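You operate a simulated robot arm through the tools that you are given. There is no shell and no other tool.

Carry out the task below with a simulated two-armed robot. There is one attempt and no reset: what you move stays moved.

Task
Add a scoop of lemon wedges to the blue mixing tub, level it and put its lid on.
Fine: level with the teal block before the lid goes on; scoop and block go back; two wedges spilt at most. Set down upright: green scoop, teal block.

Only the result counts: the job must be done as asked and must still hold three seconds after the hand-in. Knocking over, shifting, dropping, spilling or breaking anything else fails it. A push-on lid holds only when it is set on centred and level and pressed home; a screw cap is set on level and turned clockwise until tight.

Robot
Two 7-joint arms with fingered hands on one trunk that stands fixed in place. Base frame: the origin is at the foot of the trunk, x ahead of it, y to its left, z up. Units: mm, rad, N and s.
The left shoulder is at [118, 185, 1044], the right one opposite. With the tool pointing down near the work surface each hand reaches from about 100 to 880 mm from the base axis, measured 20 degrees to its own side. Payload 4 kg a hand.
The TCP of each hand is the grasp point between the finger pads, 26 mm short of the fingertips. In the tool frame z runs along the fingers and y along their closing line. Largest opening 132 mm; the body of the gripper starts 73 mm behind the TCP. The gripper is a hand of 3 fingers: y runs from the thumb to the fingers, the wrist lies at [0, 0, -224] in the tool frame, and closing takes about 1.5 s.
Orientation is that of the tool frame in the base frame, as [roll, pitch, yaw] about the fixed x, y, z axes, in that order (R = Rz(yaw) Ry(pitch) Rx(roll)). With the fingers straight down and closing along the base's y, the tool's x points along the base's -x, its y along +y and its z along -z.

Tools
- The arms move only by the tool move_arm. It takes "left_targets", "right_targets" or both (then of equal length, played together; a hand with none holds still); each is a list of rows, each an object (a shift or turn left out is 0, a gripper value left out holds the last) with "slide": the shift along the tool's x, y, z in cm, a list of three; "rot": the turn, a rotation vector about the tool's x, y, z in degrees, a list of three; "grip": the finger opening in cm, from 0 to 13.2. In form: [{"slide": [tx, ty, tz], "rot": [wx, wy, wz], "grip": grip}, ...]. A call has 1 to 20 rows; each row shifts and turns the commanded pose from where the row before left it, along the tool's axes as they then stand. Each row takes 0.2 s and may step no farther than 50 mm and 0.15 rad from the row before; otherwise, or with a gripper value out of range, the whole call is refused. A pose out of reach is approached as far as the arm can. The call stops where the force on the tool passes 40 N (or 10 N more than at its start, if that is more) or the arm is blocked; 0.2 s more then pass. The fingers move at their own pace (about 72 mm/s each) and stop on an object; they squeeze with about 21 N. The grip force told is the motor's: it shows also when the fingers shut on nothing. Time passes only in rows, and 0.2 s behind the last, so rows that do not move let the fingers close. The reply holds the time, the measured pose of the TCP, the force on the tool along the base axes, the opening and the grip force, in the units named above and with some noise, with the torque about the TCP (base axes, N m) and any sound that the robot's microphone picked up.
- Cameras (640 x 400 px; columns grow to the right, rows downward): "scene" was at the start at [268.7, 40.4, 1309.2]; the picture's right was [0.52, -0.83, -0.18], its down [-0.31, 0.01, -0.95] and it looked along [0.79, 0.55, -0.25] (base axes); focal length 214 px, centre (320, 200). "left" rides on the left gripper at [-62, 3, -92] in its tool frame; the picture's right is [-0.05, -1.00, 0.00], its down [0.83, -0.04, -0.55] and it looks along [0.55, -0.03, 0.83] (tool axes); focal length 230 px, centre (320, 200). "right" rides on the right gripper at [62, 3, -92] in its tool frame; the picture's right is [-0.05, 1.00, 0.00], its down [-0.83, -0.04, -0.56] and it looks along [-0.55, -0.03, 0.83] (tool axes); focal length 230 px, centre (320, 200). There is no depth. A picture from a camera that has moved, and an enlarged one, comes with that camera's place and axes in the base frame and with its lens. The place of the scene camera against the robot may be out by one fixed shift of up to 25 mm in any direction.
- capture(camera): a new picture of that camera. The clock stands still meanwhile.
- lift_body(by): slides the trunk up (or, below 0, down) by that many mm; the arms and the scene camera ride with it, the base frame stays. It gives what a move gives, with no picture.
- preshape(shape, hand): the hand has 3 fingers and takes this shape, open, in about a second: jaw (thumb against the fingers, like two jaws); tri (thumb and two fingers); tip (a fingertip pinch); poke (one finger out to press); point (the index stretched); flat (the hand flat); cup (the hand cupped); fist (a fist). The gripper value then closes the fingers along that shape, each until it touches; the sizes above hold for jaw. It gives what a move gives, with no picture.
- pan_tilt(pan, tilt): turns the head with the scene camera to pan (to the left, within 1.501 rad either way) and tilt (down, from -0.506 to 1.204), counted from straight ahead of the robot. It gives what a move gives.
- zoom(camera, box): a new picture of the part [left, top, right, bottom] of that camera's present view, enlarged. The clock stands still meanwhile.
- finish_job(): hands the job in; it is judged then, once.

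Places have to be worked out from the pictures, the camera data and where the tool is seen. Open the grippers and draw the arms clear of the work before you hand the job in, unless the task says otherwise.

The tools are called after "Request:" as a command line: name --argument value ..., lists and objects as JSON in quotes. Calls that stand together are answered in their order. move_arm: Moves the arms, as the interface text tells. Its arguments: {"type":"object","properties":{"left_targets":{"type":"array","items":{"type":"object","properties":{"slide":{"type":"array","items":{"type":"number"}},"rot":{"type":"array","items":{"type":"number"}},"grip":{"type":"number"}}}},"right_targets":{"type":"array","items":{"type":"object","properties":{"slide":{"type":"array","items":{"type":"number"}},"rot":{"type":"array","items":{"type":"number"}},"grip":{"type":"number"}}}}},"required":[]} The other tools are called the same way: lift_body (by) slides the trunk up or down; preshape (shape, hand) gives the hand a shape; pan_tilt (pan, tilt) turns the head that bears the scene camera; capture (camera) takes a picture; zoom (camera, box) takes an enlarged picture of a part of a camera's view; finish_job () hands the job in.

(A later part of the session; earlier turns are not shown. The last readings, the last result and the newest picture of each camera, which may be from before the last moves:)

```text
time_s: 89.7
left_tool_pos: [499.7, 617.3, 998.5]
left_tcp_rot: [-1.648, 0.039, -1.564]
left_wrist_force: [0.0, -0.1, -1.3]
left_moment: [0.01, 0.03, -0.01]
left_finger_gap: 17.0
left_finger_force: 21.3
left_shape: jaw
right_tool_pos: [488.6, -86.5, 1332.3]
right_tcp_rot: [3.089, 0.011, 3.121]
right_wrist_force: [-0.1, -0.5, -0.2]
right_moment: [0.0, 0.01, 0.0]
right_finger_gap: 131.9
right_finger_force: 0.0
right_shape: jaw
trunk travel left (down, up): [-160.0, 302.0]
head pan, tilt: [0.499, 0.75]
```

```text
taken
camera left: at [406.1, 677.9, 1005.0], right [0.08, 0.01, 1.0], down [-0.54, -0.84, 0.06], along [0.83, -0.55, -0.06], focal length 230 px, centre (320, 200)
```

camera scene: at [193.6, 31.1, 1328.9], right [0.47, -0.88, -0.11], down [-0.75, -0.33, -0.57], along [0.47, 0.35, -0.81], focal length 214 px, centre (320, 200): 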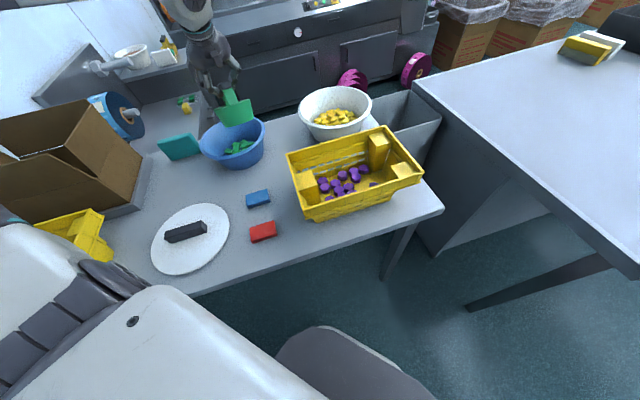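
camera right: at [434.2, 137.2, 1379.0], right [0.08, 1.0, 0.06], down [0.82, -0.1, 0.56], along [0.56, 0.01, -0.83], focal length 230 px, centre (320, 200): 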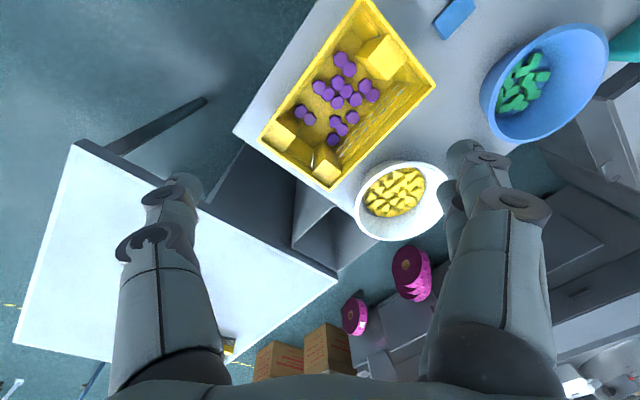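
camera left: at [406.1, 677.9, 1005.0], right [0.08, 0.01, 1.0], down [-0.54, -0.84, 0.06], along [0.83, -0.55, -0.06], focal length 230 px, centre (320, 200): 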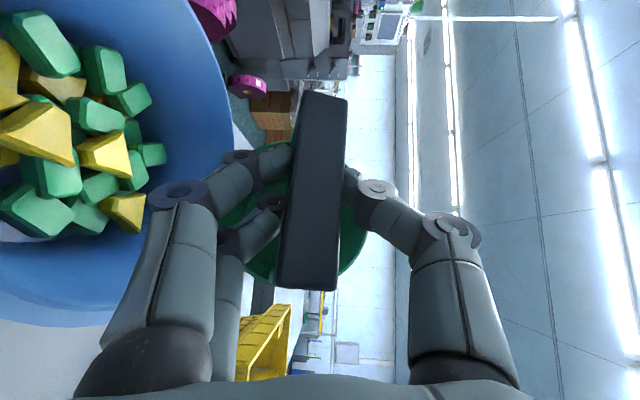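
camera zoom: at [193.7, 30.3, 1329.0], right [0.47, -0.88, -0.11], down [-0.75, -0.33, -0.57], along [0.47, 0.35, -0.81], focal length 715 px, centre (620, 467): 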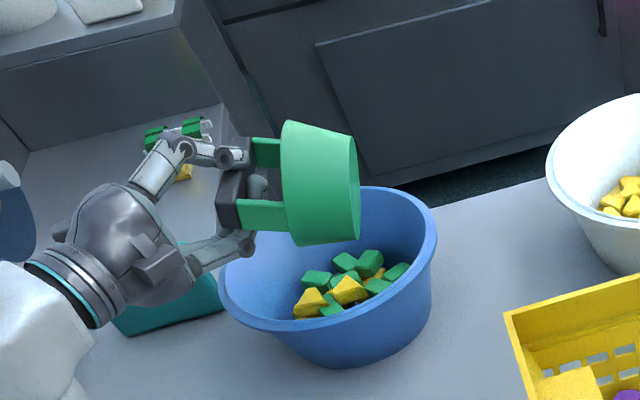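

Most wedges are in the tub and the cup looks empty. I tilt two more steps to be sure, then check for any left inside.

Request:
move_arm --left_targets '[{"slide": [-0.253, 0.052, -0.54], "rot": [7.25, 0, -3.38]}, {"slide": [-0.1, -0.01, -0.2], "rot": [7.25, 0, -3.38]}, {}, {}]'

Request:
zoom --camera "scene" --box '[150, 60, 310, 180]'

Request:
zoom --camera "left" --box '[200, 80, 440, 300]'

```text
time_s: 90.7
left_tool_pos: [491.1, 621.2, 999.7]
left_tcp_rot: [-1.396, -0.079, -1.569]
left_wrist_force: [0.7, -0.2, -0.5]
left_moment: [0.0, 0.0, 0.01]
left_finger_gap: 17.2
left_finger_force: 20.7
left_shape: jaw
right_tool_pos: [490.4, -86.2, 1332.7]
right_tcp_rot: [3.088, 0.012, 3.121]
right_wrist_force: [0.8, 0.1, 0.4]
right_moment: [0.0, 0.02, -0.05]
right_finger_gap: 131.9
right_finger_force: 0.1
right_shape: jaw
trunk travel left (down, up): [-160.0, 302.0]
head pan, tilt: [0.499, 0.75]
```

```text
3.33 times, centred on (230, 120) of scene
camera zoom: at [194.0, 30.6, 1328.9], right [0.47, -0.88, -0.11], down [-0.75, -0.33, -0.57], along [0.47, 0.35, -0.81], focal length 715 px, centre (620, 467)
```

zoom: 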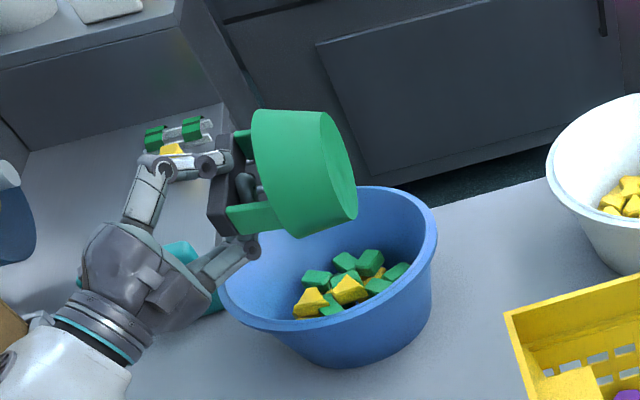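

```text
1.82 times, centred on (320, 190) of left
camera zoom: at [401.1, 681.3, 973.7], right [-0.17, 0.13, 0.98], down [-0.55, -0.83, 0.01], along [0.81, -0.54, 0.22], focal length 418 px, centre (320, 218)
```

zoom: 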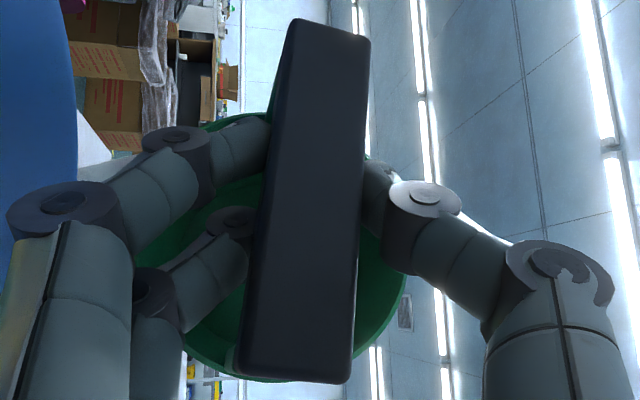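

The cup is empty. I rotate the scoop back upright and raise it, then look into the tub.

Request:
move_arm --left_targets '[{"slide": [0.125, 0.057, 0.267], "rot": [-7.25, 0, 3.38]}, {"slide": [0.253, 0.03, 0.54], "rot": [-7.25, 0, 3.38]}, {"slide": [0.253, -0.052, 0.54], "rot": [-7.25, 0, 3.38]}, {"slide": [0.247, -0.135, 0.53], "rot": [-7.25, 0, 3.38]}, {"slide": [0.237, -0.215, 0.508], "rot": [-7.25, 0, 3.38]}, {"slide": [0.22, -0.29, 0.476], "rot": [-7.25, 0, 3.38]}, {"slide": [0.203, -0.36, 0.434], "rot": [-7.25, 0, 3.38]}, {"slide": [0.12, -0.28, 0.256], "rot": [-7.25, 0, 3.38]}, {"slide": [0.1, -0.32, 0.22], "rot": [-7.25, 0, 3.38]}, {"slide": [0.08, -0.35, 0.176], "rot": [-7.25, 0, 3.38]}, {"slide": [0.06, -0.37, 0.13], "rot": [-7.25, 0, 3.38]}, {"slide": [0.038, -0.39, 0.08], "rot": [-7.25, 0, 3.38]}, {"slide": [-1.48, -0.3, -3.16]}, {"slide": [-1.48, -0.3, -3.16]}, {}]'

Request:
capture --camera "left"

Request:
zoom --camera "scene" --box '[150, 60, 310, 180]'

```text
time_s: 93.9
left_tool_pos: [543.2, 598.1, 1070.2]
left_tcp_rot: [-3.047, 0.435, -1.958]
left_wrist_force: [0.4, -0.9, -1.2]
left_moment: [0.04, 0.0, -0.01]
left_finger_gap: 16.5
left_finger_force: 21.1
left_shape: jaw
right_tool_pos: [490.9, -86.4, 1331.4]
right_tcp_rot: [3.09, 0.01, 3.12]
right_wrist_force: [0.2, -0.3, -1.0]
right_moment: [0.02, 0.01, 0.02]
right_finger_gap: 131.6
right_finger_force: 0.0
right_shape: jaw
trunk travel left (down, up): [-160.0, 302.0]
head pan, tilt: [0.499, 0.75]
```

```text
taken
camera left: at [538.8, 618.7, 1177.2], right [0.92, -0.37, 0.11], down [-0.38, -0.91, 0.16], along [0.04, -0.18, -0.98], focal length 230 px, centre (320, 200)
```

left: 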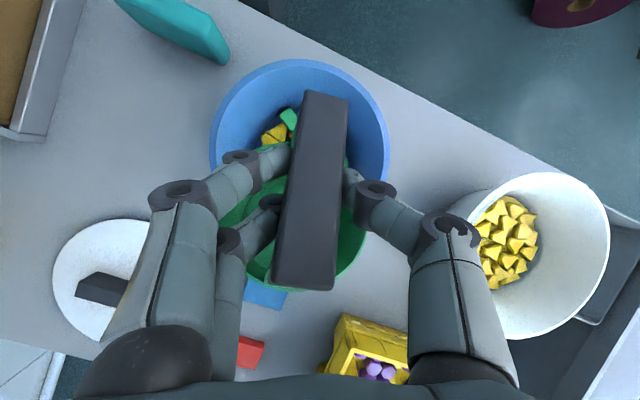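

```text
3.33 times, centred on (230, 120) of scene
camera zoom: at [194.7, 30.8, 1328.6], right [0.47, -0.88, -0.11], down [-0.75, -0.33, -0.57], along [0.47, 0.35, -0.81], focal length 715 px, centre (620, 467)
```

zoom: 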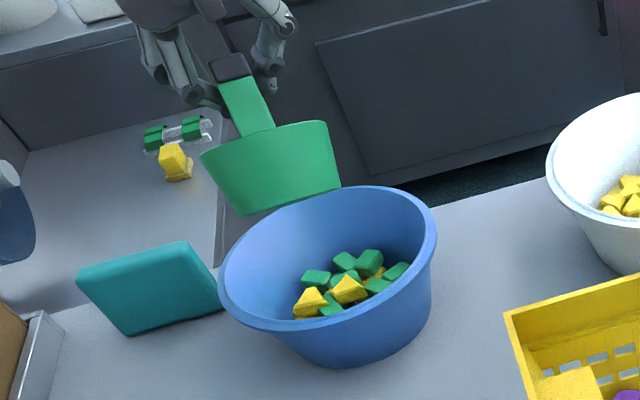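

Six or so wedges lie in the tub among the green pieces. Now I take the scoop back to its home: turn it to the original bearing and move over (751,566).

Request:
move_arm --left_targets '[{"rot": [2.8, 0.58, 5.99]}, {"rot": [2.8, 0.58, 5.99]}, {"rot": [2.8, 0.58, 5.99]}, {"slide": [-1.98, -3.38, 1.25]}, {"slide": [-1.98, -3.38, 1.25]}, {"slide": [-1.98, -3.38, 1.25]}, {"slide": [-1.98, -3.38, 1.25]}, {"slide": [-1.98, -3.38, 1.25]}, {}]'

Request:
capture --camera "left"

Request:
zoom --camera "scene" --box '[200, 40, 360, 140]'

```text
time_s: 95.9
left_tool_pos: [745.6, 560.7, 1069.9]
left_tcp_rot: [-3.043, 0.435, -2.305]
left_wrist_force: [-0.4, 0.5, -0.9]
left_moment: [-0.06, -0.02, -0.03]
left_finger_gap: 16.5
left_finger_force: 20.3
left_shape: jaw
right_tool_pos: [487.6, -85.1, 1334.3]
right_tcp_rot: [3.091, 0.012, 3.121]
right_wrist_force: [0.1, 0.2, 0.3]
right_moment: [0.03, -0.01, 0.03]
right_finger_gap: 131.9
right_finger_force: 0.0
right_shape: jaw
trunk travel left (down, up): [-160.0, 302.0]
head pan, tilt: [0.499, 0.75]
```

```text
taken
camera left: at [748.2, 581.8, 1177.7], right [0.74, -0.66, 0.11], down [-0.67, -0.73, 0.15], along [-0.02, -0.19, -0.98], focal length 230 px, centre (320, 200)
```

left: 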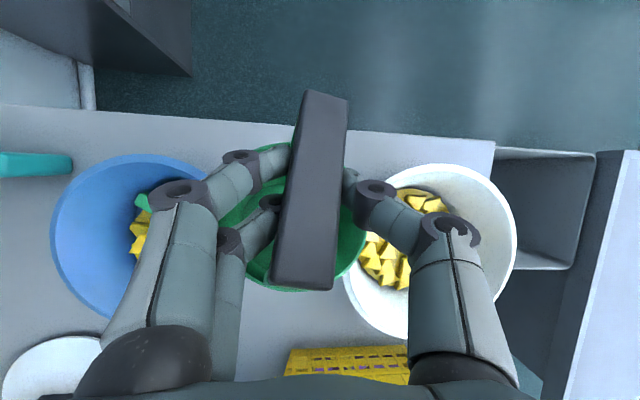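

```text
4.00 times, centred on (280, 90) of scene
camera zoom: at [192.6, 31.0, 1329.2], right [0.47, -0.88, -0.11], down [-0.75, -0.33, -0.57], along [0.47, 0.35, -0.81], focal length 858 px, centre (480, 640)
```

zoom: 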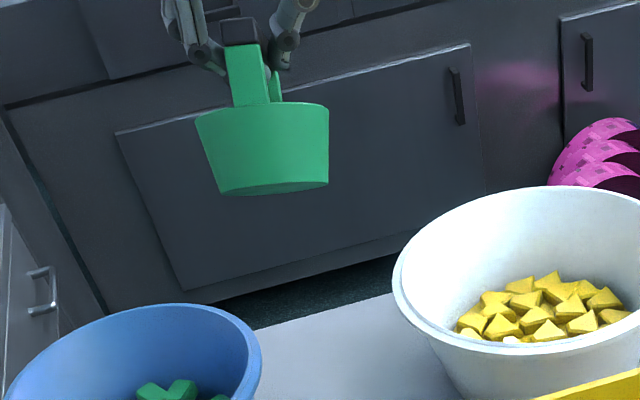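

The scoop is yawed ~5° and tilted ~5° in the grip relative to home. I correct both, centre it on (751,566) and lower to just above the table.

Request:
move_arm --left_targets '[{"rot": [2.9, -0.43, -6.8]}, {"slide": [-0.5, -0.09, 0.25]}, {"slide": [1.56, 0.68, 3.34]}, {"slide": [1.56, 0.68, 3.34]}, {"slide": [1.56, 0.68, 3.34]}, {"slide": [1.4, 0.61, 3.0]}, {}]'

Request:
capture --camera "left"

Request:
zoom --camera "scene" --box '[220, 60, 348, 140]'

```text
time_s: 97.5
left_tool_pos: [749.0, 563.9, 925.3]
left_tcp_rot: [-2.939, 0.426, -2.174]
left_wrist_force: [1.1, -0.2, -0.3]
left_moment: [-0.02, -0.04, 0.0]
left_finger_gap: 16.4
left_finger_force: 21.2
left_shape: jaw
right_tool_pos: [487.9, -86.4, 1332.3]
right_tcp_rot: [3.088, 0.01, 3.12]
right_wrist_force: [0.0, 0.0, 0.1]
right_moment: [0.01, 0.01, -0.01]
right_finger_gap: 132.1
right_finger_force: 0.0
right_shape: jaw
trunk travel left (down, up): [-160.0, 302.0]
head pan, tilt: [0.499, 0.75]
```

```text
taken
camera left: at [741.1, 592.0, 1031.2], right [0.79, -0.58, 0.2], down [-0.62, -0.77, 0.16], along [0.06, -0.25, -0.97], focal length 230 px, centre (320, 200)
```

left: 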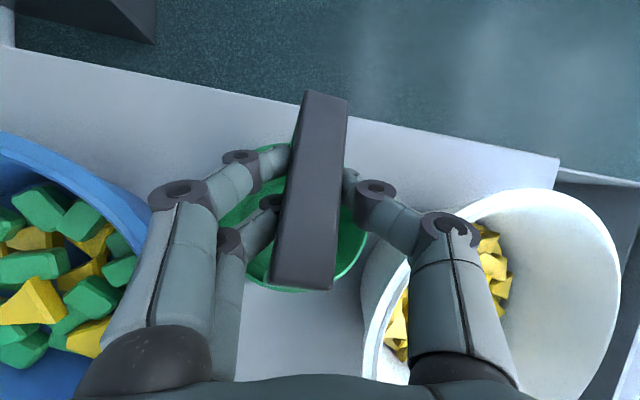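

```text
5.00 times, centred on (284, 100) of scene
camera zoom: at [193.2, 30.2, 1329.1], right [0.47, -0.88, -0.11], down [-0.75, -0.33, -0.57], along [0.47, 0.35, -0.81], focal length 1072 px, centre (500, 700)
```

zoom: 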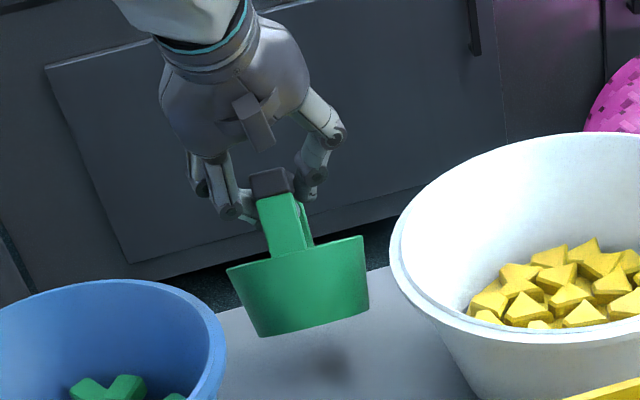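

The scoop has pitched ~18° about the closing axis in the grip (bar slopes down outward). I rotate the hand about that axis by −18° to level the scoop before setting it down.

Request:
move_arm --left_targets '[{"rot": [0, -6, 0]}, {"rot": [0, -6, 0]}, {"rot": [0, -6, 0]}, {}]'

Request:
capture --camera "left"

Request:
zoom --camera "scene" --box '[220, 60, 348, 140]'

```text
time_s: 98.5
left_tool_pos: [748.9, 565.5, 923.5]
left_tcp_rot: [-2.894, 0.731, -2.094]
left_wrist_force: [-0.7, 0.1, -1.4]
left_moment: [0.01, 0.0, 0.0]
left_finger_gap: 16.7
left_finger_force: 20.9
left_shape: jaw
right_tool_pos: [489.1, -86.1, 1332.1]
right_tcp_rot: [3.089, 0.011, 3.12]
right_wrist_force: [0.2, 0.0, 0.2]
right_moment: [-0.01, -0.01, 0.0]
right_finger_gap: 131.9
right_finger_force: 0.1
right_shape: jaw
trunk travel left (down, up): [-160.0, 302.0]
head pan, tilt: [0.499, 0.75]
```

```text
taken
camera left: at [720.4, 566.4, 1029.9], right [0.78, -0.59, 0.22], down [-0.57, -0.81, -0.15], along [0.26, -0.01, -0.97], focal length 230 px, centre (320, 200)
```

left: 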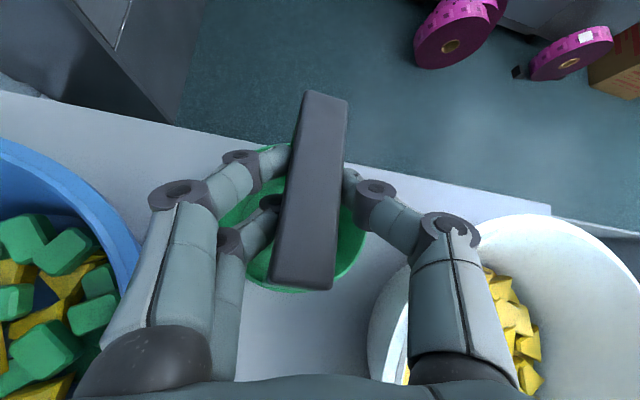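

```text
5.00 times, centred on (284, 100) of scene
camera zoom: at [193.7, 30.6, 1328.9], right [0.47, -0.88, -0.11], down [-0.75, -0.33, -0.57], along [0.47, 0.35, -0.81], focal length 1072 px, centre (500, 700)
```

zoom: 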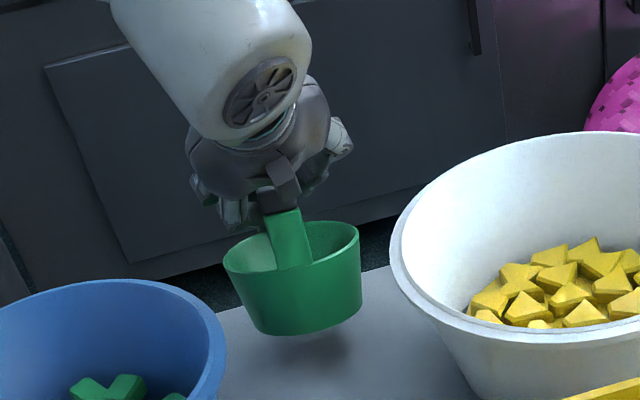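

Level now, bearing 45.6°, centre ≈(752,573). I shift 6 mm in −y and lower gently to the table until contact.

Request:
move_arm --left_targets '[{"slide": [0.61, -0.04, 0.27]}, {"slide": [0.61, -0.04, 0.27]}, {"slide": [0.27, 0.07, 0.29]}, {"slide": [0.2, 0.05, 0.22]}, {}]'

Request:
zoom --camera "scene" --box '[220, 60, 348, 140]'

```text
time_s: 99.7
left_tool_pos: [749.8, 559.1, 903.8]
left_tcp_rot: [-2.895, 0.731, -2.091]
left_wrist_force: [-0.4, -0.4, 0.4]
left_moment: [-0.01, 0.0, 0.01]
left_finger_gap: 16.4
left_finger_force: 21.2
left_shape: jaw
right_tool_pos: [490.5, -84.8, 1333.2]
right_tcp_rot: [3.089, 0.01, 3.12]
right_wrist_force: [-0.9, -0.2, -0.3]
right_moment: [0.02, 0.03, 0.0]
right_finger_gap: 132.0
right_finger_force: 0.0
right_shape: jaw
trunk travel left (down, up): [-160.0, 302.0]
head pan, tilt: [0.499, 0.75]
```

```text
5.00 times, centred on (284, 100) of scene
camera zoom: at [193.7, 30.6, 1328.9], right [0.47, -0.88, -0.11], down [-0.75, -0.33, -0.57], along [0.47, 0.35, -0.81], focal length 1072 px, centre (500, 700)
```

zoom: 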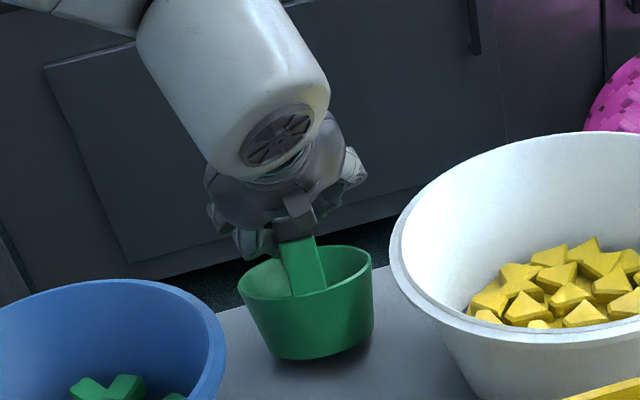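

Almost down. I lower in 2 mm steps to feel contact.

Request:
move_arm --left_targets '[{"slide": [0.133, 0.037, 0.144]}, {"slide": [0.133, 0.037, 0.144]}, {}]'

```text
time_s: 100.5
left_tool_pos: [749.1, 557.3, 902.6]
left_tcp_rot: [-2.893, 0.734, -2.092]
left_wrist_force: [-0.5, -1.3, 9.0]
left_moment: [0.16, -0.08, 0.04]
left_finger_gap: 16.6
left_finger_force: 21.4
left_shape: jaw
right_tool_pos: [488.0, -87.5, 1332.9]
right_tcp_rot: [3.088, 0.012, 3.12]
right_wrist_force: [0.0, 0.1, -0.6]
right_moment: [0.03, -0.01, -0.01]
right_finger_gap: 131.9
right_finger_force: 0.0
right_shape: jaw
trunk travel left (down, up): [-160.0, 302.0]
head pan, tilt: [0.499, 0.75]
```

Contact felt. I open the fingers gradually and withdraw along the tool axis.

Request:
move_arm --left_targets '[{"slide": [-0.05, -0.01, -0.05]}, {"grip": 2.2}, {"grip": 2.8}, {"grip": 3.5}, {"grip": 4.5}, {"grip": 5.0}, {}, {"slide": [0, 0, -3]}, {"slide": [0, 0, -4.5]}, {"slide": [0, 0, -4.5]}, {}]'

Request:
capture --camera "left"

Request:
zoom --camera "scene" --box '[220, 60, 348, 140]'

```text
time_s: 102.9
left_tool_pos: [686.0, 507.5, 984.7]
left_tcp_rot: [-2.896, 0.73, -2.093]
left_wrist_force: [0.1, -0.9, 0.1]
left_moment: [0.0, -0.02, -0.03]
left_finger_gap: 49.6
left_finger_force: 0.1
left_shape: jaw
right_tool_pos: [491.8, -85.4, 1332.2]
right_tcp_rot: [3.093, 0.011, 3.119]
right_wrist_force: [0.1, 0.0, -0.3]
right_moment: [0.01, -0.04, 0.0]
right_finger_gap: 131.6
right_finger_force: 0.1
right_shape: jaw
trunk travel left (down, up): [-160.0, 302.0]
head pan, tilt: [0.499, 0.75]
```

```text
taken
camera left: at [656.1, 508.4, 1091.1], right [0.78, -0.59, 0.22], down [-0.57, -0.81, -0.15], along [0.26, -0.01, -0.97], focal length 230 px, centre (320, 200)
```

left: 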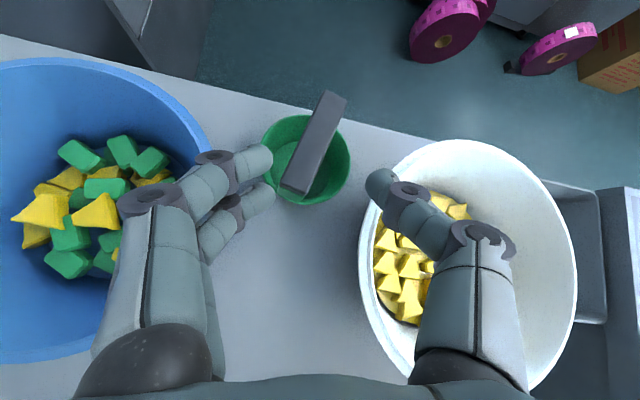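

```text
5.00 times, centred on (284, 100) of scene
camera zoom: at [194.7, 31.0, 1328.6], right [0.47, -0.88, -0.11], down [-0.75, -0.33, -0.57], along [0.47, 0.35, -0.81], focal length 1072 px, centre (500, 700)
```

zoom: 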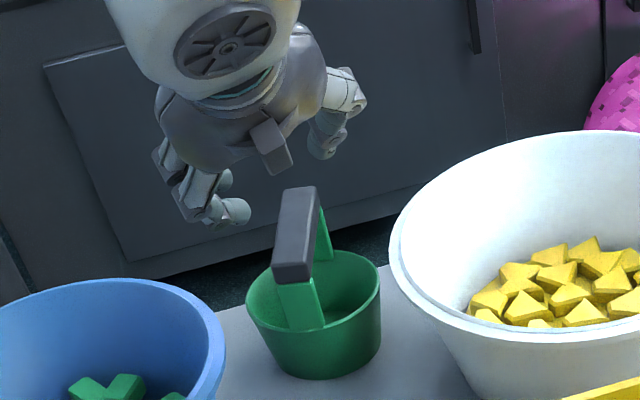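

The scoop stands upright near its home (≈(740,553)), slightly turned — fine. Next I restore the white bowl's ~8 mm shift by pushing its inner wall toward −y with closed fingertips; I first bring the hand back to the yaw-195° posture.

Request:
move_arm --left_targets '[{"slide": [-1, 0, -3], "grip": 2}, {"rot": [0, 6, 0]}, {"rot": [0, 6, 0]}, {"rot": [0, 6, 0]}, {"rot": [-4.7, 0, 2.2], "grip": 0}, {"rot": [-4.7, 0, 2.2]}, {"rot": [3.0, 0, 6.45]}, {"rot": [3.0, 0, 6.45]}, {"rot": [3.0, 0, 6.45]}, {"rot": [3.0, 0, 6.45]}, {"rot": [3.0, 0, 6.45]}, {}]'

Request:
capture --camera "left"

Request:
zoom --camera "scene" --box '[270, 50, 430, 150]'

```text
time_s: 105.5
left_tool_pos: [674.2, 497.7, 1016.9]
left_tcp_rot: [-3.138, 0.434, -2.882]
left_wrist_force: [-0.1, -0.5, -0.7]
left_moment: [0.01, 0.03, 0.0]
left_finger_gap: 0.1
left_finger_force: 20.9
left_shape: jaw
right_tool_pos: [489.6, -86.8, 1333.7]
right_tcp_rot: [3.09, 0.011, 3.12]
right_wrist_force: [0.4, -0.4, 0.5]
right_moment: [0.03, 0.01, 0.01]
right_finger_gap: 131.7
right_finger_force: 0.0
right_shape: jaw
trunk travel left (down, up): [-160.0, 302.0]
head pan, tilt: [0.499, 0.75]
```

```text
taken
camera left: at [689.6, 506.2, 1125.7], right [0.3, -0.95, 0.03], down [-0.94, -0.29, 0.15], along [-0.14, -0.07, -0.99], focal length 230 px, centre (320, 200)
```

left: 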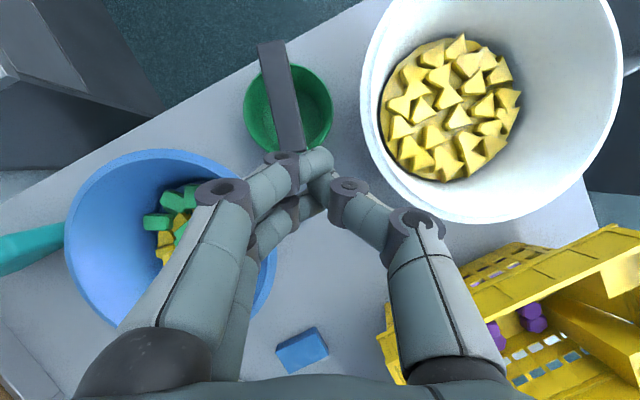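

```text
4.00 times, centred on (350, 100) of scene
camera zoom: at [193.8, 30.3, 1328.9], right [0.47, -0.88, -0.11], down [-0.75, -0.33, -0.57], along [0.47, 0.35, -0.81], focal length 858 px, centre (200, 600)
```

zoom: 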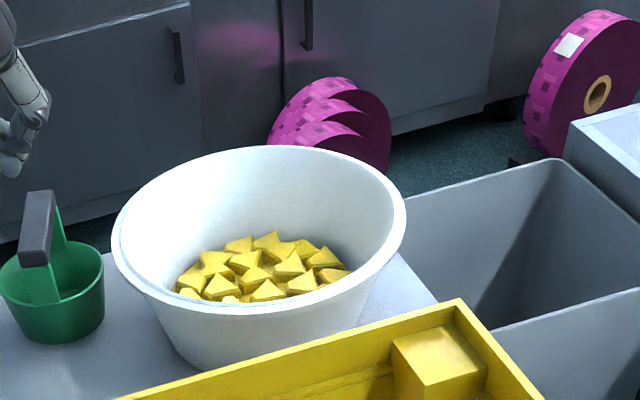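

I move the closed hand over the bowl, tilt it 35° so the fingertips lead toward −y, and lower the tips inside the bowl near its centre.

Request:
move_arm --left_targets '[{"slide": [-2.01, -3.73, 0.94]}, {"slide": [-2.01, -3.73, 0.94]}, {"slide": [-2.01, -3.73, 0.94]}, {"slide": [-2.01, -3.73, 0.94]}, {"rot": [6.34, 0, -2.96]}, {"rot": [6.34, 0, -2.96]}, {"rot": [6.34, 0, -2.96]}, {"rot": [6.34, 0, -2.96]}, {"rot": [6.34, 0, -2.96]}, {"slide": [0, -2.0, 0]}, {"slide": [1.3, 2.15, 2.78]}, {"slide": [1.3, 2.15, 2.78]}, {"slide": [1.3, 2.15, 2.78]}, {"slide": [1.1, 1.8, 2.3]}, {}]'

Request:
zoom --camera "scene" --box '[270, 50, 430, 150]'

Request:
capture --camera "left"

```text
time_s: 108.7
left_tool_pos: [801.4, 360.9, 883.7]
left_tcp_rot: [-2.482, 0.353, -2.619]
left_wrist_force: [0.2, -0.3, 0.0]
left_moment: [0.03, -0.01, 0.03]
left_finger_gap: 0.0
left_finger_force: 21.2
left_shape: jaw
right_tool_pos: [489.6, -85.5, 1332.1]
right_tcp_rot: [3.088, 0.011, 3.12]
right_wrist_force: [0.3, -0.2, -0.3]
right_moment: [0.03, -0.02, 0.0]
right_finger_gap: 132.1
right_finger_force: 0.0
right_shape: jaw
trunk travel left (down, up): [-160.0, 302.0]
head pan, tilt: [0.499, 0.75]
```

```text
4.00 times, centred on (350, 100) of scene
camera zoom: at [193.2, 30.1, 1329.1], right [0.47, -0.88, -0.11], down [-0.75, -0.33, -0.57], along [0.47, 0.35, -0.81], focal length 858 px, centre (200, 600)
```

zoom: 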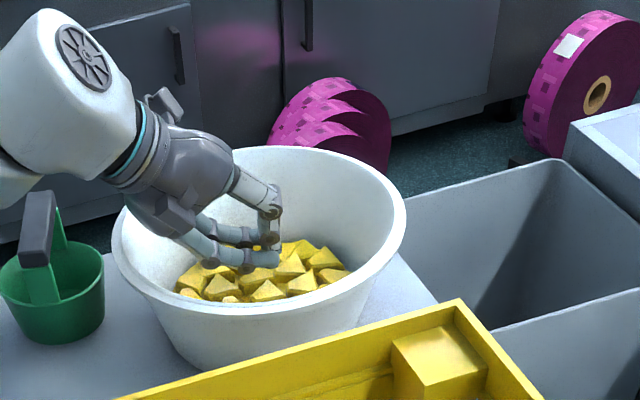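

```text
taken
camera left: at [801.0, 429.7, 970.7], right [0.25, -0.76, 0.59], down [-0.97, -0.2, 0.15], along [0.01, -0.61, -0.79], focal length 230 px, centre (320, 200)
```

left: 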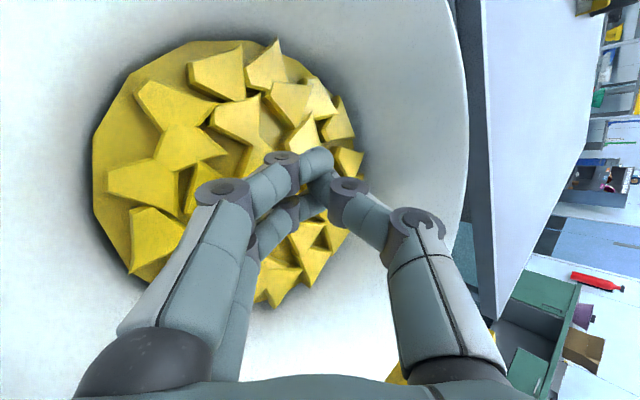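

Tips are inside near the bowl centre. I move toward the −y wall, first quickly, then in small steps watching the force.

Request:
move_arm --left_targets '[{"slide": [0.54, -1.14, 1.16]}, {"slide": [0.54, -1.14, 1.16]}, {"slide": [0.54, -1.14, 1.16]}, {"slide": [0.194, -0.655, 0.416]}, {}]'

Request:
zoom --camera "scene" --box '[270, 50, 430, 150]'

```text
time_s: 109.9
left_tool_pos: [814.8, 305.3, 873.8]
left_tcp_rot: [-2.482, 0.352, -2.617]
left_wrist_force: [-0.8, -0.6, -0.2]
left_moment: [0.02, 0.0, -0.01]
left_finger_gap: 0.2
left_finger_force: 21.0
left_shape: jaw
right_tool_pos: [489.4, -85.5, 1331.8]
right_tcp_rot: [3.089, 0.012, 3.122]
right_wrist_force: [0.1, -0.4, 0.3]
right_moment: [-0.01, -0.01, 0.03]
right_finger_gap: 132.0
right_finger_force: 0.0
right_shape: jaw
trunk travel left (down, up): [-160.0, 302.0]
head pan, tilt: [0.499, 0.75]
```

```text
4.00 times, centred on (350, 100) of scene
camera zoom: at [193.6, 30.7, 1328.9], right [0.47, -0.88, -0.11], down [-0.75, -0.33, -0.57], along [0.47, 0.35, -0.81], focal length 858 px, centre (200, 600)
```

zoom: 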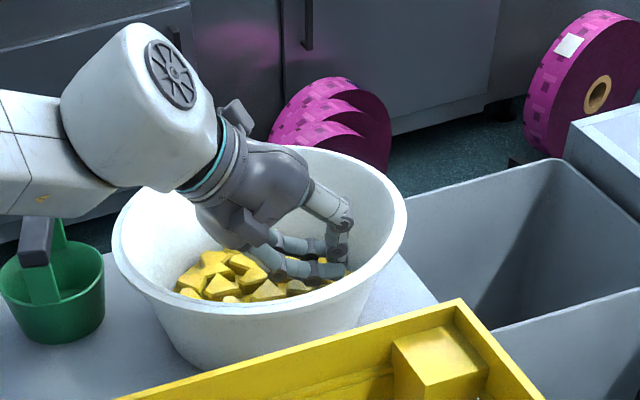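

Free so far. I continue in 7 mm steps.

Request:
move_arm --left_targets '[{"slide": [0.17, -0.573, 0.364]}, {"slide": [0.17, -0.573, 0.364]}, {"slide": [0.12, -0.41, 0.26]}, {}]'

Request:
zoom --camera "scene" --box '[270, 50, 430, 150]'

```text
time_s: 110.9
left_tool_pos: [821.5, 288.2, 874.5]
left_tcp_rot: [-2.483, 0.35, -2.617]
left_wrist_force: [-0.2, 0.4, -0.6]
left_moment: [0.02, -0.01, 0.01]
left_finger_gap: 0.0
left_finger_force: 21.3
left_shape: jaw
right_tool_pos: [490.0, -86.1, 1333.0]
right_tcp_rot: [3.09, 0.01, 3.121]
right_wrist_force: [-0.2, -0.2, -0.7]
right_moment: [0.02, 0.01, -0.01]
right_finger_gap: 131.9
right_finger_force: 0.1
right_shape: jaw
trunk travel left (down, up): [-160.0, 302.0]
head pan, tilt: [0.499, 0.75]
```

```text
4.00 times, centred on (350, 100) of scene
camera zoom: at [193.7, 30.6, 1328.9], right [0.47, -0.88, -0.11], down [-0.75, -0.33, -0.57], along [0.47, 0.35, -0.81], focal length 858 px, centre (200, 600)
```

zoom: 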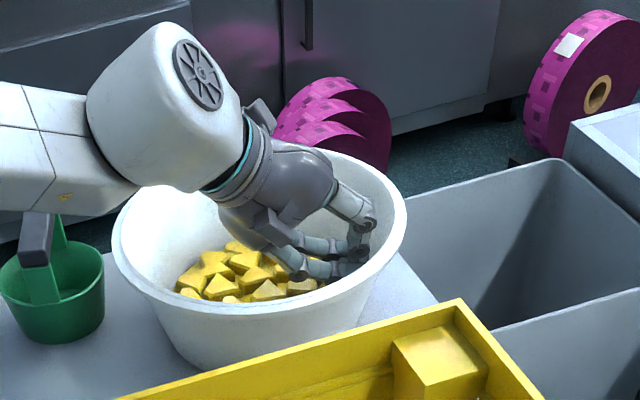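

Close to the wall now. I continue with 5 mm steps.

Request:
move_arm --left_targets '[{"slide": [0.12, -0.41, 0.26]}, {"slide": [0.12, -0.41, 0.26]}, {}]'

Request:
zoom --camera "scene" --box '[270, 50, 430, 150]'

```text
time_s: 111.7
left_tool_pos: [824.9, 278.5, 873.5]
left_tcp_rot: [-2.481, 0.352, -2.618]
left_wrist_force: [-0.9, 2.7, 1.2]
left_moment: [0.03, 0.01, -0.03]
left_finger_gap: 0.0
left_finger_force: 21.1
left_shape: jaw
right_tool_pos: [488.9, -85.6, 1332.4]
right_tcp_rot: [3.09, 0.012, 3.122]
right_wrist_force: [0.2, 0.1, -0.2]
right_moment: [0.0, -0.02, 0.0]
right_finger_gap: 131.9
right_finger_force: 0.0
right_shape: jaw
trunk travel left (down, up): [-160.0, 302.0]
head pan, tilt: [0.499, 0.75]
```

```text
4.00 times, centred on (350, 100) of scene
camera zoom: at [193.5, 31.0, 1328.9], right [0.47, -0.88, -0.11], down [-0.75, -0.33, -0.57], along [0.47, 0.35, -0.81], focal length 858 px, centre (200, 600)
```

zoom: 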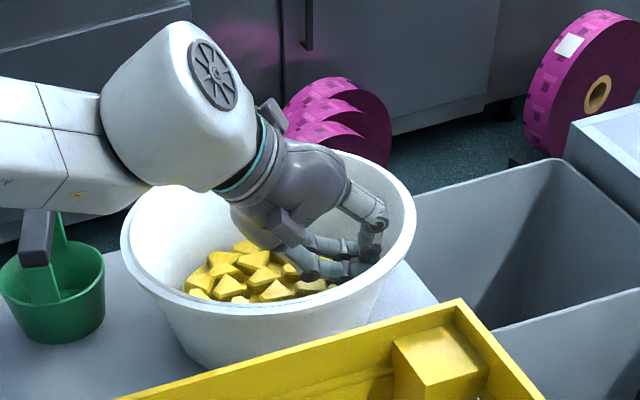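

The bowl slid back to its original place (edges at 121/417 vs. 123/418 originally). I withdraw from the wall and raise out of the bowl.

Request:
move_arm --left_targets '[{"slide": [-0.73, 2.46, -1.56]}, {"slide": [-0.73, 2.46, -1.56]}, {"slide": [-1.5, -2.5, -3.2]}, {"slide": [-1.5, -2.5, -3.2]}, {"slide": [-1.5, -2.5, -3.2]}, {"slide": [-0.7, -1.2, -1.5]}, {}]'

Request:
zoom --camera "scene" --box '[270, 50, 430, 150]'

```text
time_s: 113.3
left_tool_pos: [810.6, 335.0, 1024.7]
left_tcp_rot: [-2.479, 0.349, -2.618]
left_wrist_force: [0.1, 0.9, -0.4]
left_moment: [-0.02, 0.01, 0.0]
left_finger_gap: 0.0
left_finger_force: 21.6
left_shape: jaw
right_tool_pos: [490.0, -86.0, 1332.0]
right_tcp_rot: [3.09, 0.01, 3.12]
right_wrist_force: [-0.5, 0.3, -0.6]
right_moment: [0.02, 0.0, -0.03]
right_finger_gap: 132.0
right_finger_force: 0.1
right_shape: jaw
trunk travel left (down, up): [-160.0, 302.0]
head pan, tilt: [0.499, 0.75]
```

```text
4.00 times, centred on (350, 100) of scene
camera zoom: at [194.1, 30.9, 1328.8], right [0.47, -0.88, -0.11], down [-0.75, -0.33, -0.57], along [0.47, 0.35, -0.81], focal length 858 px, centre (200, 600)
```

zoom: 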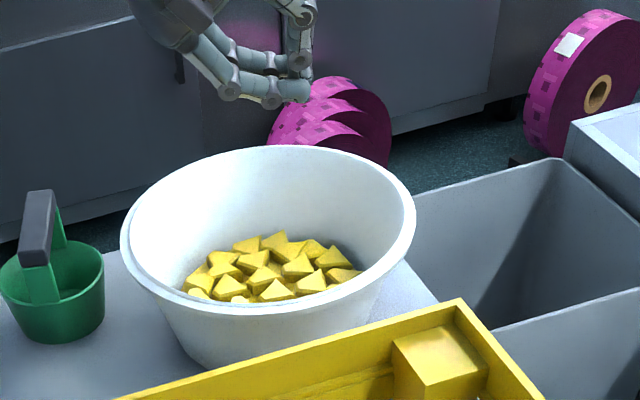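

Bowl is back and the scoop is upright near home. Next the teal block: I untilt the hand and move it over the tub/block side to look.

Request:
move_arm --left_targets '[{"rot": [-6.34, 0, 2.96]}, {"rot": [-6.34, 0, 2.96]}, {"rot": [-6.34, 0, 2.96]}, {"rot": [-6.34, 0, 2.96]}, {"rot": [-6.34, 0, 2.96]}, {"slide": [1.96, 4.01, -0.91]}, {"slide": [1.96, 4.01, -0.91]}, {"slide": [1.96, 4.01, -0.91]}, {"slide": [1.96, 4.01, -0.91]}, {"slide": [1.96, 4.01, -0.91]}, {"slide": [1.96, 4.01, -0.91]}, {"slide": [1.96, 4.01, -0.91]}, {"slide": [1.96, 4.01, -0.91]}, {}]'

Request:
capture --camera "left"

Request:
zoom --camera "scene" --box '[130, 90, 290, 190]'

```text
time_s: 116.3
left_tool_pos: [556.9, 597.1, 1019.6]
left_tcp_rot: [-3.14, 0.433, -2.884]
left_wrist_force: [0.5, -0.1, 0.4]
left_moment: [0.0, 0.01, -0.01]
left_finger_gap: 0.0
left_finger_force: 20.8
left_shape: jaw
right_tool_pos: [491.6, -86.4, 1331.7]
right_tcp_rot: [3.087, 0.008, 3.121]
right_wrist_force: [0.6, -0.3, -0.4]
right_moment: [-0.01, -0.01, -0.03]
right_finger_gap: 132.2
right_finger_force: 0.1
right_shape: jaw
trunk travel left (down, up): [-160.0, 302.0]
head pan, tilt: [0.499, 0.75]
```

```text
taken
camera left: at [573.0, 605.3, 1127.9], right [0.3, -0.95, 0.02], down [-0.94, -0.29, 0.16], along [-0.14, -0.07, -0.99], focal length 230 px, centre (320, 200)
```

left: 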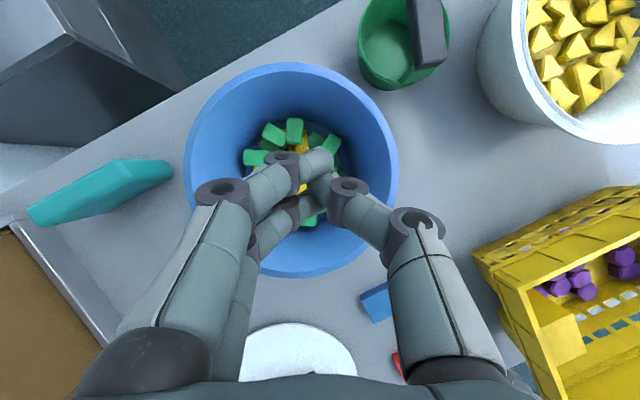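

```text
4.00 times, centred on (210, 140) of scene
camera zoom: at [194.5, 29.8, 1328.8], right [0.47, -0.88, -0.11], down [-0.75, -0.33, -0.57], along [0.47, 0.35, -0.81], focal length 858 px, centre (760, 440)
```

zoom: 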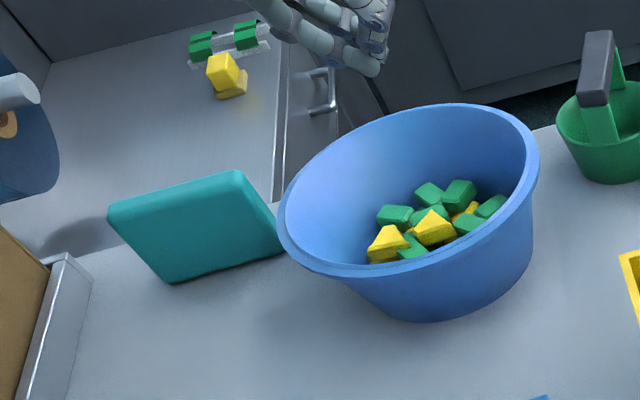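

The tub (unmoved in the scene view) centres at about (558,625) from overhead. I zoom on the teal block to determine its pose.

Request:
zoom --camera "left" --box '[0, 130, 192, 250]'

Request:
zoom --camera "left" --box '[180, 60, 404, 200]'

```text
3.33 times, centred on (96, 190) of left
camera zoom: at [573.0, 605.3, 1127.9], right [0.3, -0.95, 0.02], down [-0.94, -0.29, 0.16], along [-0.14, -0.07, -0.99], focal length 767 px, centre (1067, 233)
```

zoom: 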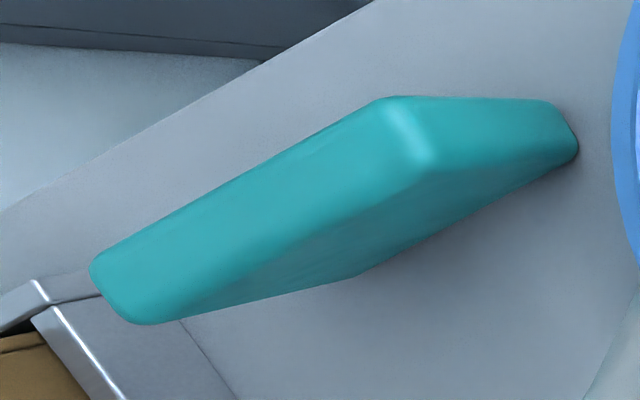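

```text
2.86 times, centred on (292, 130) of left
camera zoom: at [573.0, 605.3, 1127.9], right [0.3, -0.95, 0.02], down [-0.94, -0.29, 0.16], along [-0.14, -0.07, -0.99], focal length 657 px, centre (400, 400)
```

zoom: 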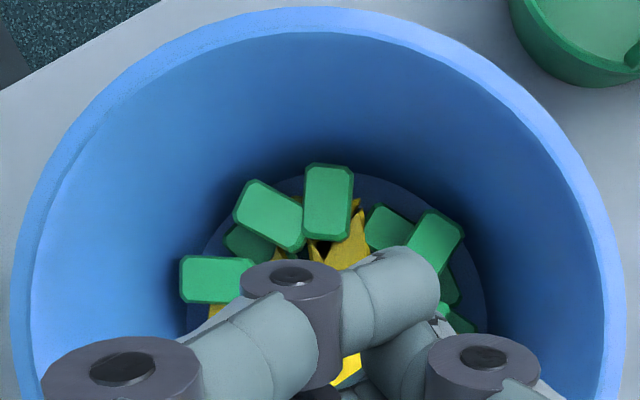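

The block is a slab standing on edge: about 122×25 mm, 73 mm tall, centred near (460,851), its faces looking along ±(0.735,0.68). I reorient the hand so it closes across the slab's thickness, leaning outward.

Request:
move_arm --left_targets '[{"rot": [0, 8.2, 0], "grip": 6}, {"rot": [0, 8.2, 0]}, {"rot": [0, 8.2, 0]}, {"rot": [0, 0, 7.75]}, {"rot": [0, 0, 7.75]}, {"rot": [0, 0, 7.75]}, {"rot": [0, 0, 7.75]}, {"rot": [0, 0, 7.75]}, {"rot": [0, 0, 7.75]}, {"rot": [0, 0, 7.75]}, {"rot": [0, 0, 7.75]}, {"rot": [-8.3, 0, 0]}, {"rot": [-8.3, 0, 0]}, {"rot": [-8.3, 0, 0]}, {}]'

Request:
capture --camera "left"

```text
time_s: 119.5
left_tool_pos: [559.0, 600.7, 1023.4]
left_tcp_rot: [2.704, 0.005, 2.319]
left_wrist_force: [-1.0, 1.1, 0.0]
left_moment: [0.01, -0.01, 0.02]
left_finger_gap: 60.0
left_finger_force: 0.1
left_shape: jaw
right_tool_pos: [490.7, -86.2, 1331.8]
right_tcp_rot: [3.087, 0.011, 3.121]
right_wrist_force: [0.7, 0.0, 0.2]
right_moment: [-0.01, 0.01, -0.04]
right_finger_gap: 132.0
right_finger_force: 0.1
right_shape: jaw
trunk travel left (down, up): [-160.0, 302.0]
head pan, tilt: [0.499, 0.75]
```

```text
taken
camera left: at [573.9, 532.0, 1106.3], right [-0.63, -0.66, -0.42], down [-0.77, 0.42, 0.48], along [-0.14, 0.63, -0.77], focal length 230 px, centre (320, 200)
```

left: 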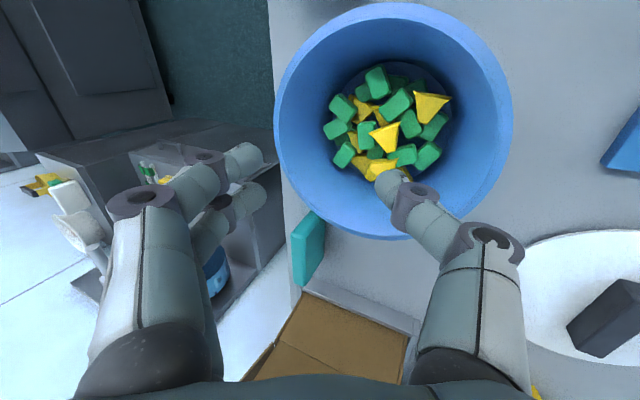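

The orientation is reachable. I lean a bit more (33°), open to 75 mm and move to a pre-grasp ahead of the slab for a close look.

Request:
move_arm --left_targets '[{"rot": [-8, 0, 0], "grip": 7.5}, {"slide": [4.1, -0.26, 1.3]}, {"slide": [4.1, -0.26, 1.3]}, {"slide": [4.1, -0.26, 1.3]}, {"slide": [4.1, -0.26, 1.3]}, {"slide": [4.1, -0.26, 1.3]}, {"slide": [4.1, -0.26, 1.3]}, {}]'

Request:
capture --camera "left"

Request:
capture --camera "scene"

```text
time_s: 121.3
left_tool_pos: [415.7, 799.7, 948.9]
left_tcp_rot: [2.564, 0.005, 2.32]
left_wrist_force: [0.3, 1.0, 1.1]
left_moment: [0.0, 0.0, -0.01]
left_finger_gap: 74.1
left_finger_force: 0.1
left_shape: jaw
right_tool_pos: [490.1, -86.7, 1332.2]
right_tcp_rot: [3.088, 0.01, 3.121]
right_wrist_force: [-0.4, -0.1, -0.4]
right_moment: [0.01, -0.02, 0.03]
right_finger_gap: 131.7
right_finger_force: 0.0
right_shape: jaw
trunk travel left (down, up): [-160.0, 302.0]
head pan, tilt: [0.499, 0.75]
```

```text
taken
camera left: at [421.9, 721.9, 1027.1], right [-0.58, -0.61, -0.54], down [-0.82, 0.38, 0.44], along [-0.06, 0.7, -0.72], focal length 230 px, centre (320, 200)
```

left: 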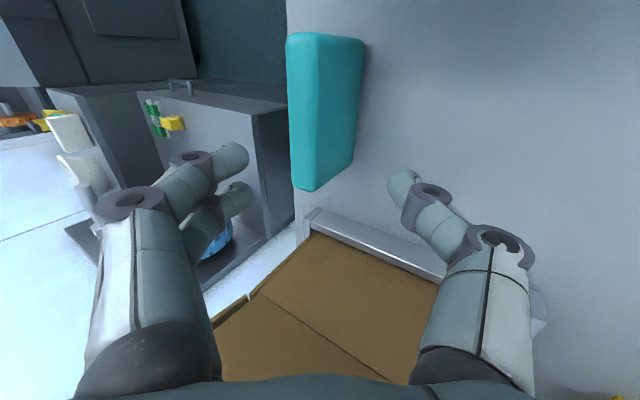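

```text
taken
camera scene: at [194.1, 30.1, 1328.8], right [0.47, -0.88, -0.11], down [-0.75, -0.33, -0.57], along [0.47, 0.35, -0.81], focal length 214 px, centre (320, 200)
```

scene: 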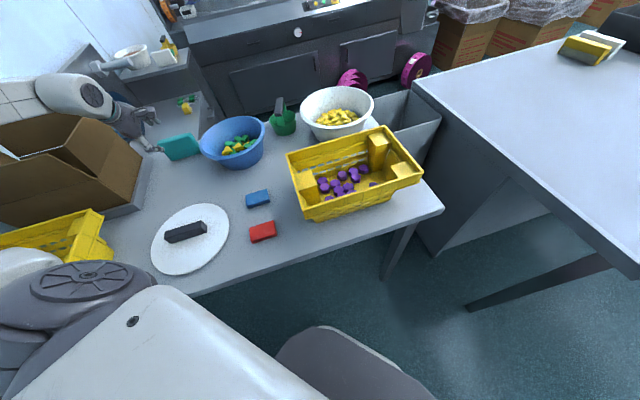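

Slab centre refines to (472,846), thickness ≈27 mm, top z≈863. I approach along the tool axis so thumb and fingers straddle its top edge.

Request:
move_arm --left_targets '[{"slide": [-0.68, 0.49, 0]}, {"slide": [0, 0, 3.0]}, {"slide": [0, 0, 3.0]}, {"slide": [0, 0, 2.7]}, {"slide": [0, 0, 2.4]}, {}]'

Request:
capture --camera "left"

Request:
zoom --camera "scene" --box '[130, 90, 258, 170]'

```text
time_s: 122.7
left_tool_pos: [467.0, 838.2, 856.9]
left_tcp_rot: [2.564, 0.005, 2.321]
left_wrist_force: [-0.8, -1.0, 0.4]
left_moment: [0.01, -0.02, -0.01]
left_finger_gap: 74.5
left_finger_force: 0.1
left_shape: jaw
right_tool_pos: [488.0, -86.0, 1333.2]
right_tcp_rot: [3.09, 0.01, 3.12]
right_wrist_force: [0.8, -0.5, -0.4]
right_moment: [-0.04, -0.01, 0.0]
right_finger_gap: 131.9
right_finger_force: 0.0
right_shape: jaw
trunk travel left (down, up): [-160.0, 302.0]
head pan, tilt: [0.499, 0.75]
```

```text
taken
camera left: at [472.8, 761.2, 936.6], right [-0.58, -0.61, -0.55], down [-0.82, 0.38, 0.44], along [-0.06, 0.7, -0.72], focal length 230 px, centre (320, 200)
```

left: 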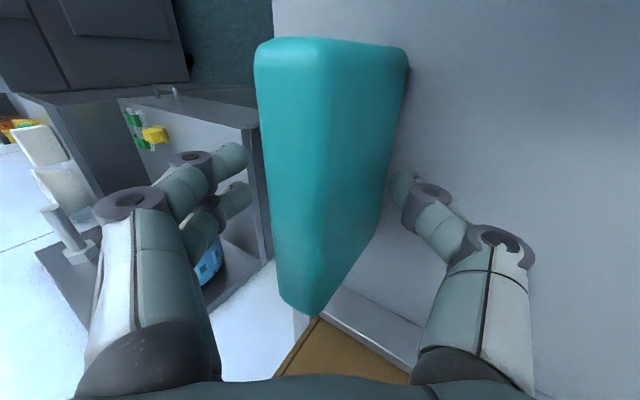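

```text
5.00 times, centred on (194, 130) of scene
camera zoom: at [193.1, 30.1, 1329.1], right [0.47, -0.88, -0.11], down [-0.75, -0.33, -0.57], along [0.47, 0.35, -0.81], focal length 1072 px, centre (950, 550)
```

zoom: 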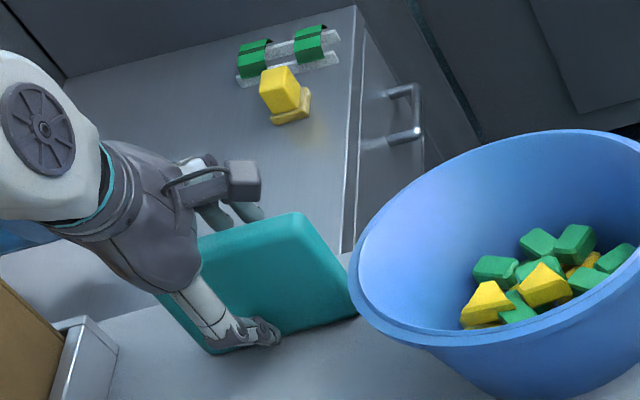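

The slab is between thumb and fingers. I close the grip.

Request:
move_arm --left_targets '[{"grip": 6}, {"grip": 5}, {"grip": 4}, {"grip": 3}, {"grip": 2}, {"grip": 1}, {}, {}]'

Request:
capture --camera "left"

Request:
zoom --camera "scene" --box '[130, 90, 258, 170]'

```text
time_s: 124.5
left_tool_pos: [466.3, 838.7, 858.3]
left_tcp_rot: [2.565, 0.004, 2.32]
left_wrist_force: [0.7, -1.1, 1.5]
left_moment: [-0.04, 0.05, 0.01]
left_finger_gap: 28.2
left_finger_force: 21.1
left_shape: jaw
right_tool_pos: [489.1, -84.6, 1332.4]
right_tcp_rot: [3.089, 0.01, 3.12]
right_wrist_force: [-0.2, -0.6, -0.2]
right_moment: [0.0, 0.03, 0.01]
right_finger_gap: 131.8
right_finger_force: 0.1
right_shape: jaw
trunk travel left (down, up): [-160.0, 302.0]
head pan, tilt: [0.499, 0.75]
```

```text
taken
camera left: at [473.0, 761.3, 936.5], right [-0.58, -0.61, -0.54], down [-0.82, 0.38, 0.44], along [-0.06, 0.7, -0.72], focal length 230 px, centre (320, 200)
```

left: 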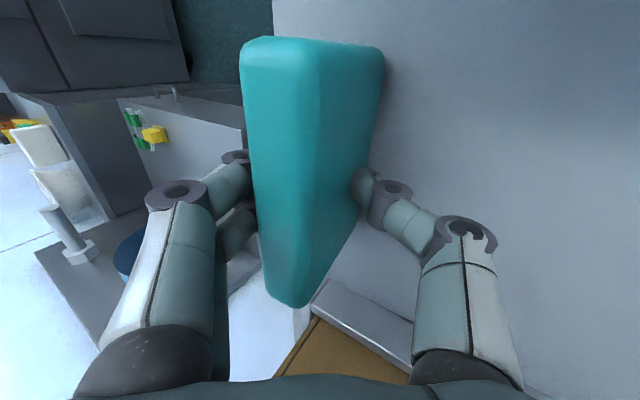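

```text
5.00 times, centred on (194, 130) of scene
camera zoom: at [193.5, 30.4, 1329.0], right [0.47, -0.88, -0.11], down [-0.75, -0.33, -0.57], along [0.47, 0.35, -0.81], focal length 1072 px, centre (950, 550)
```

zoom: 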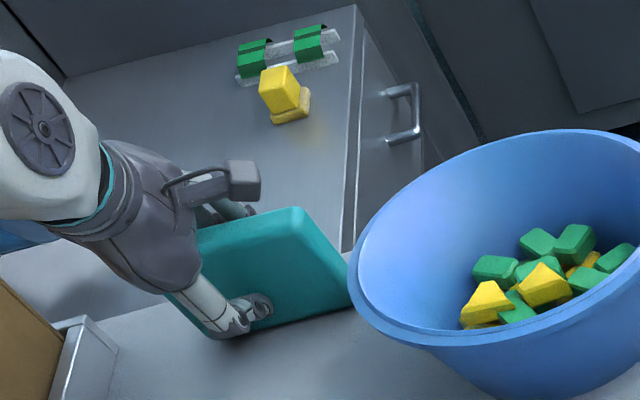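

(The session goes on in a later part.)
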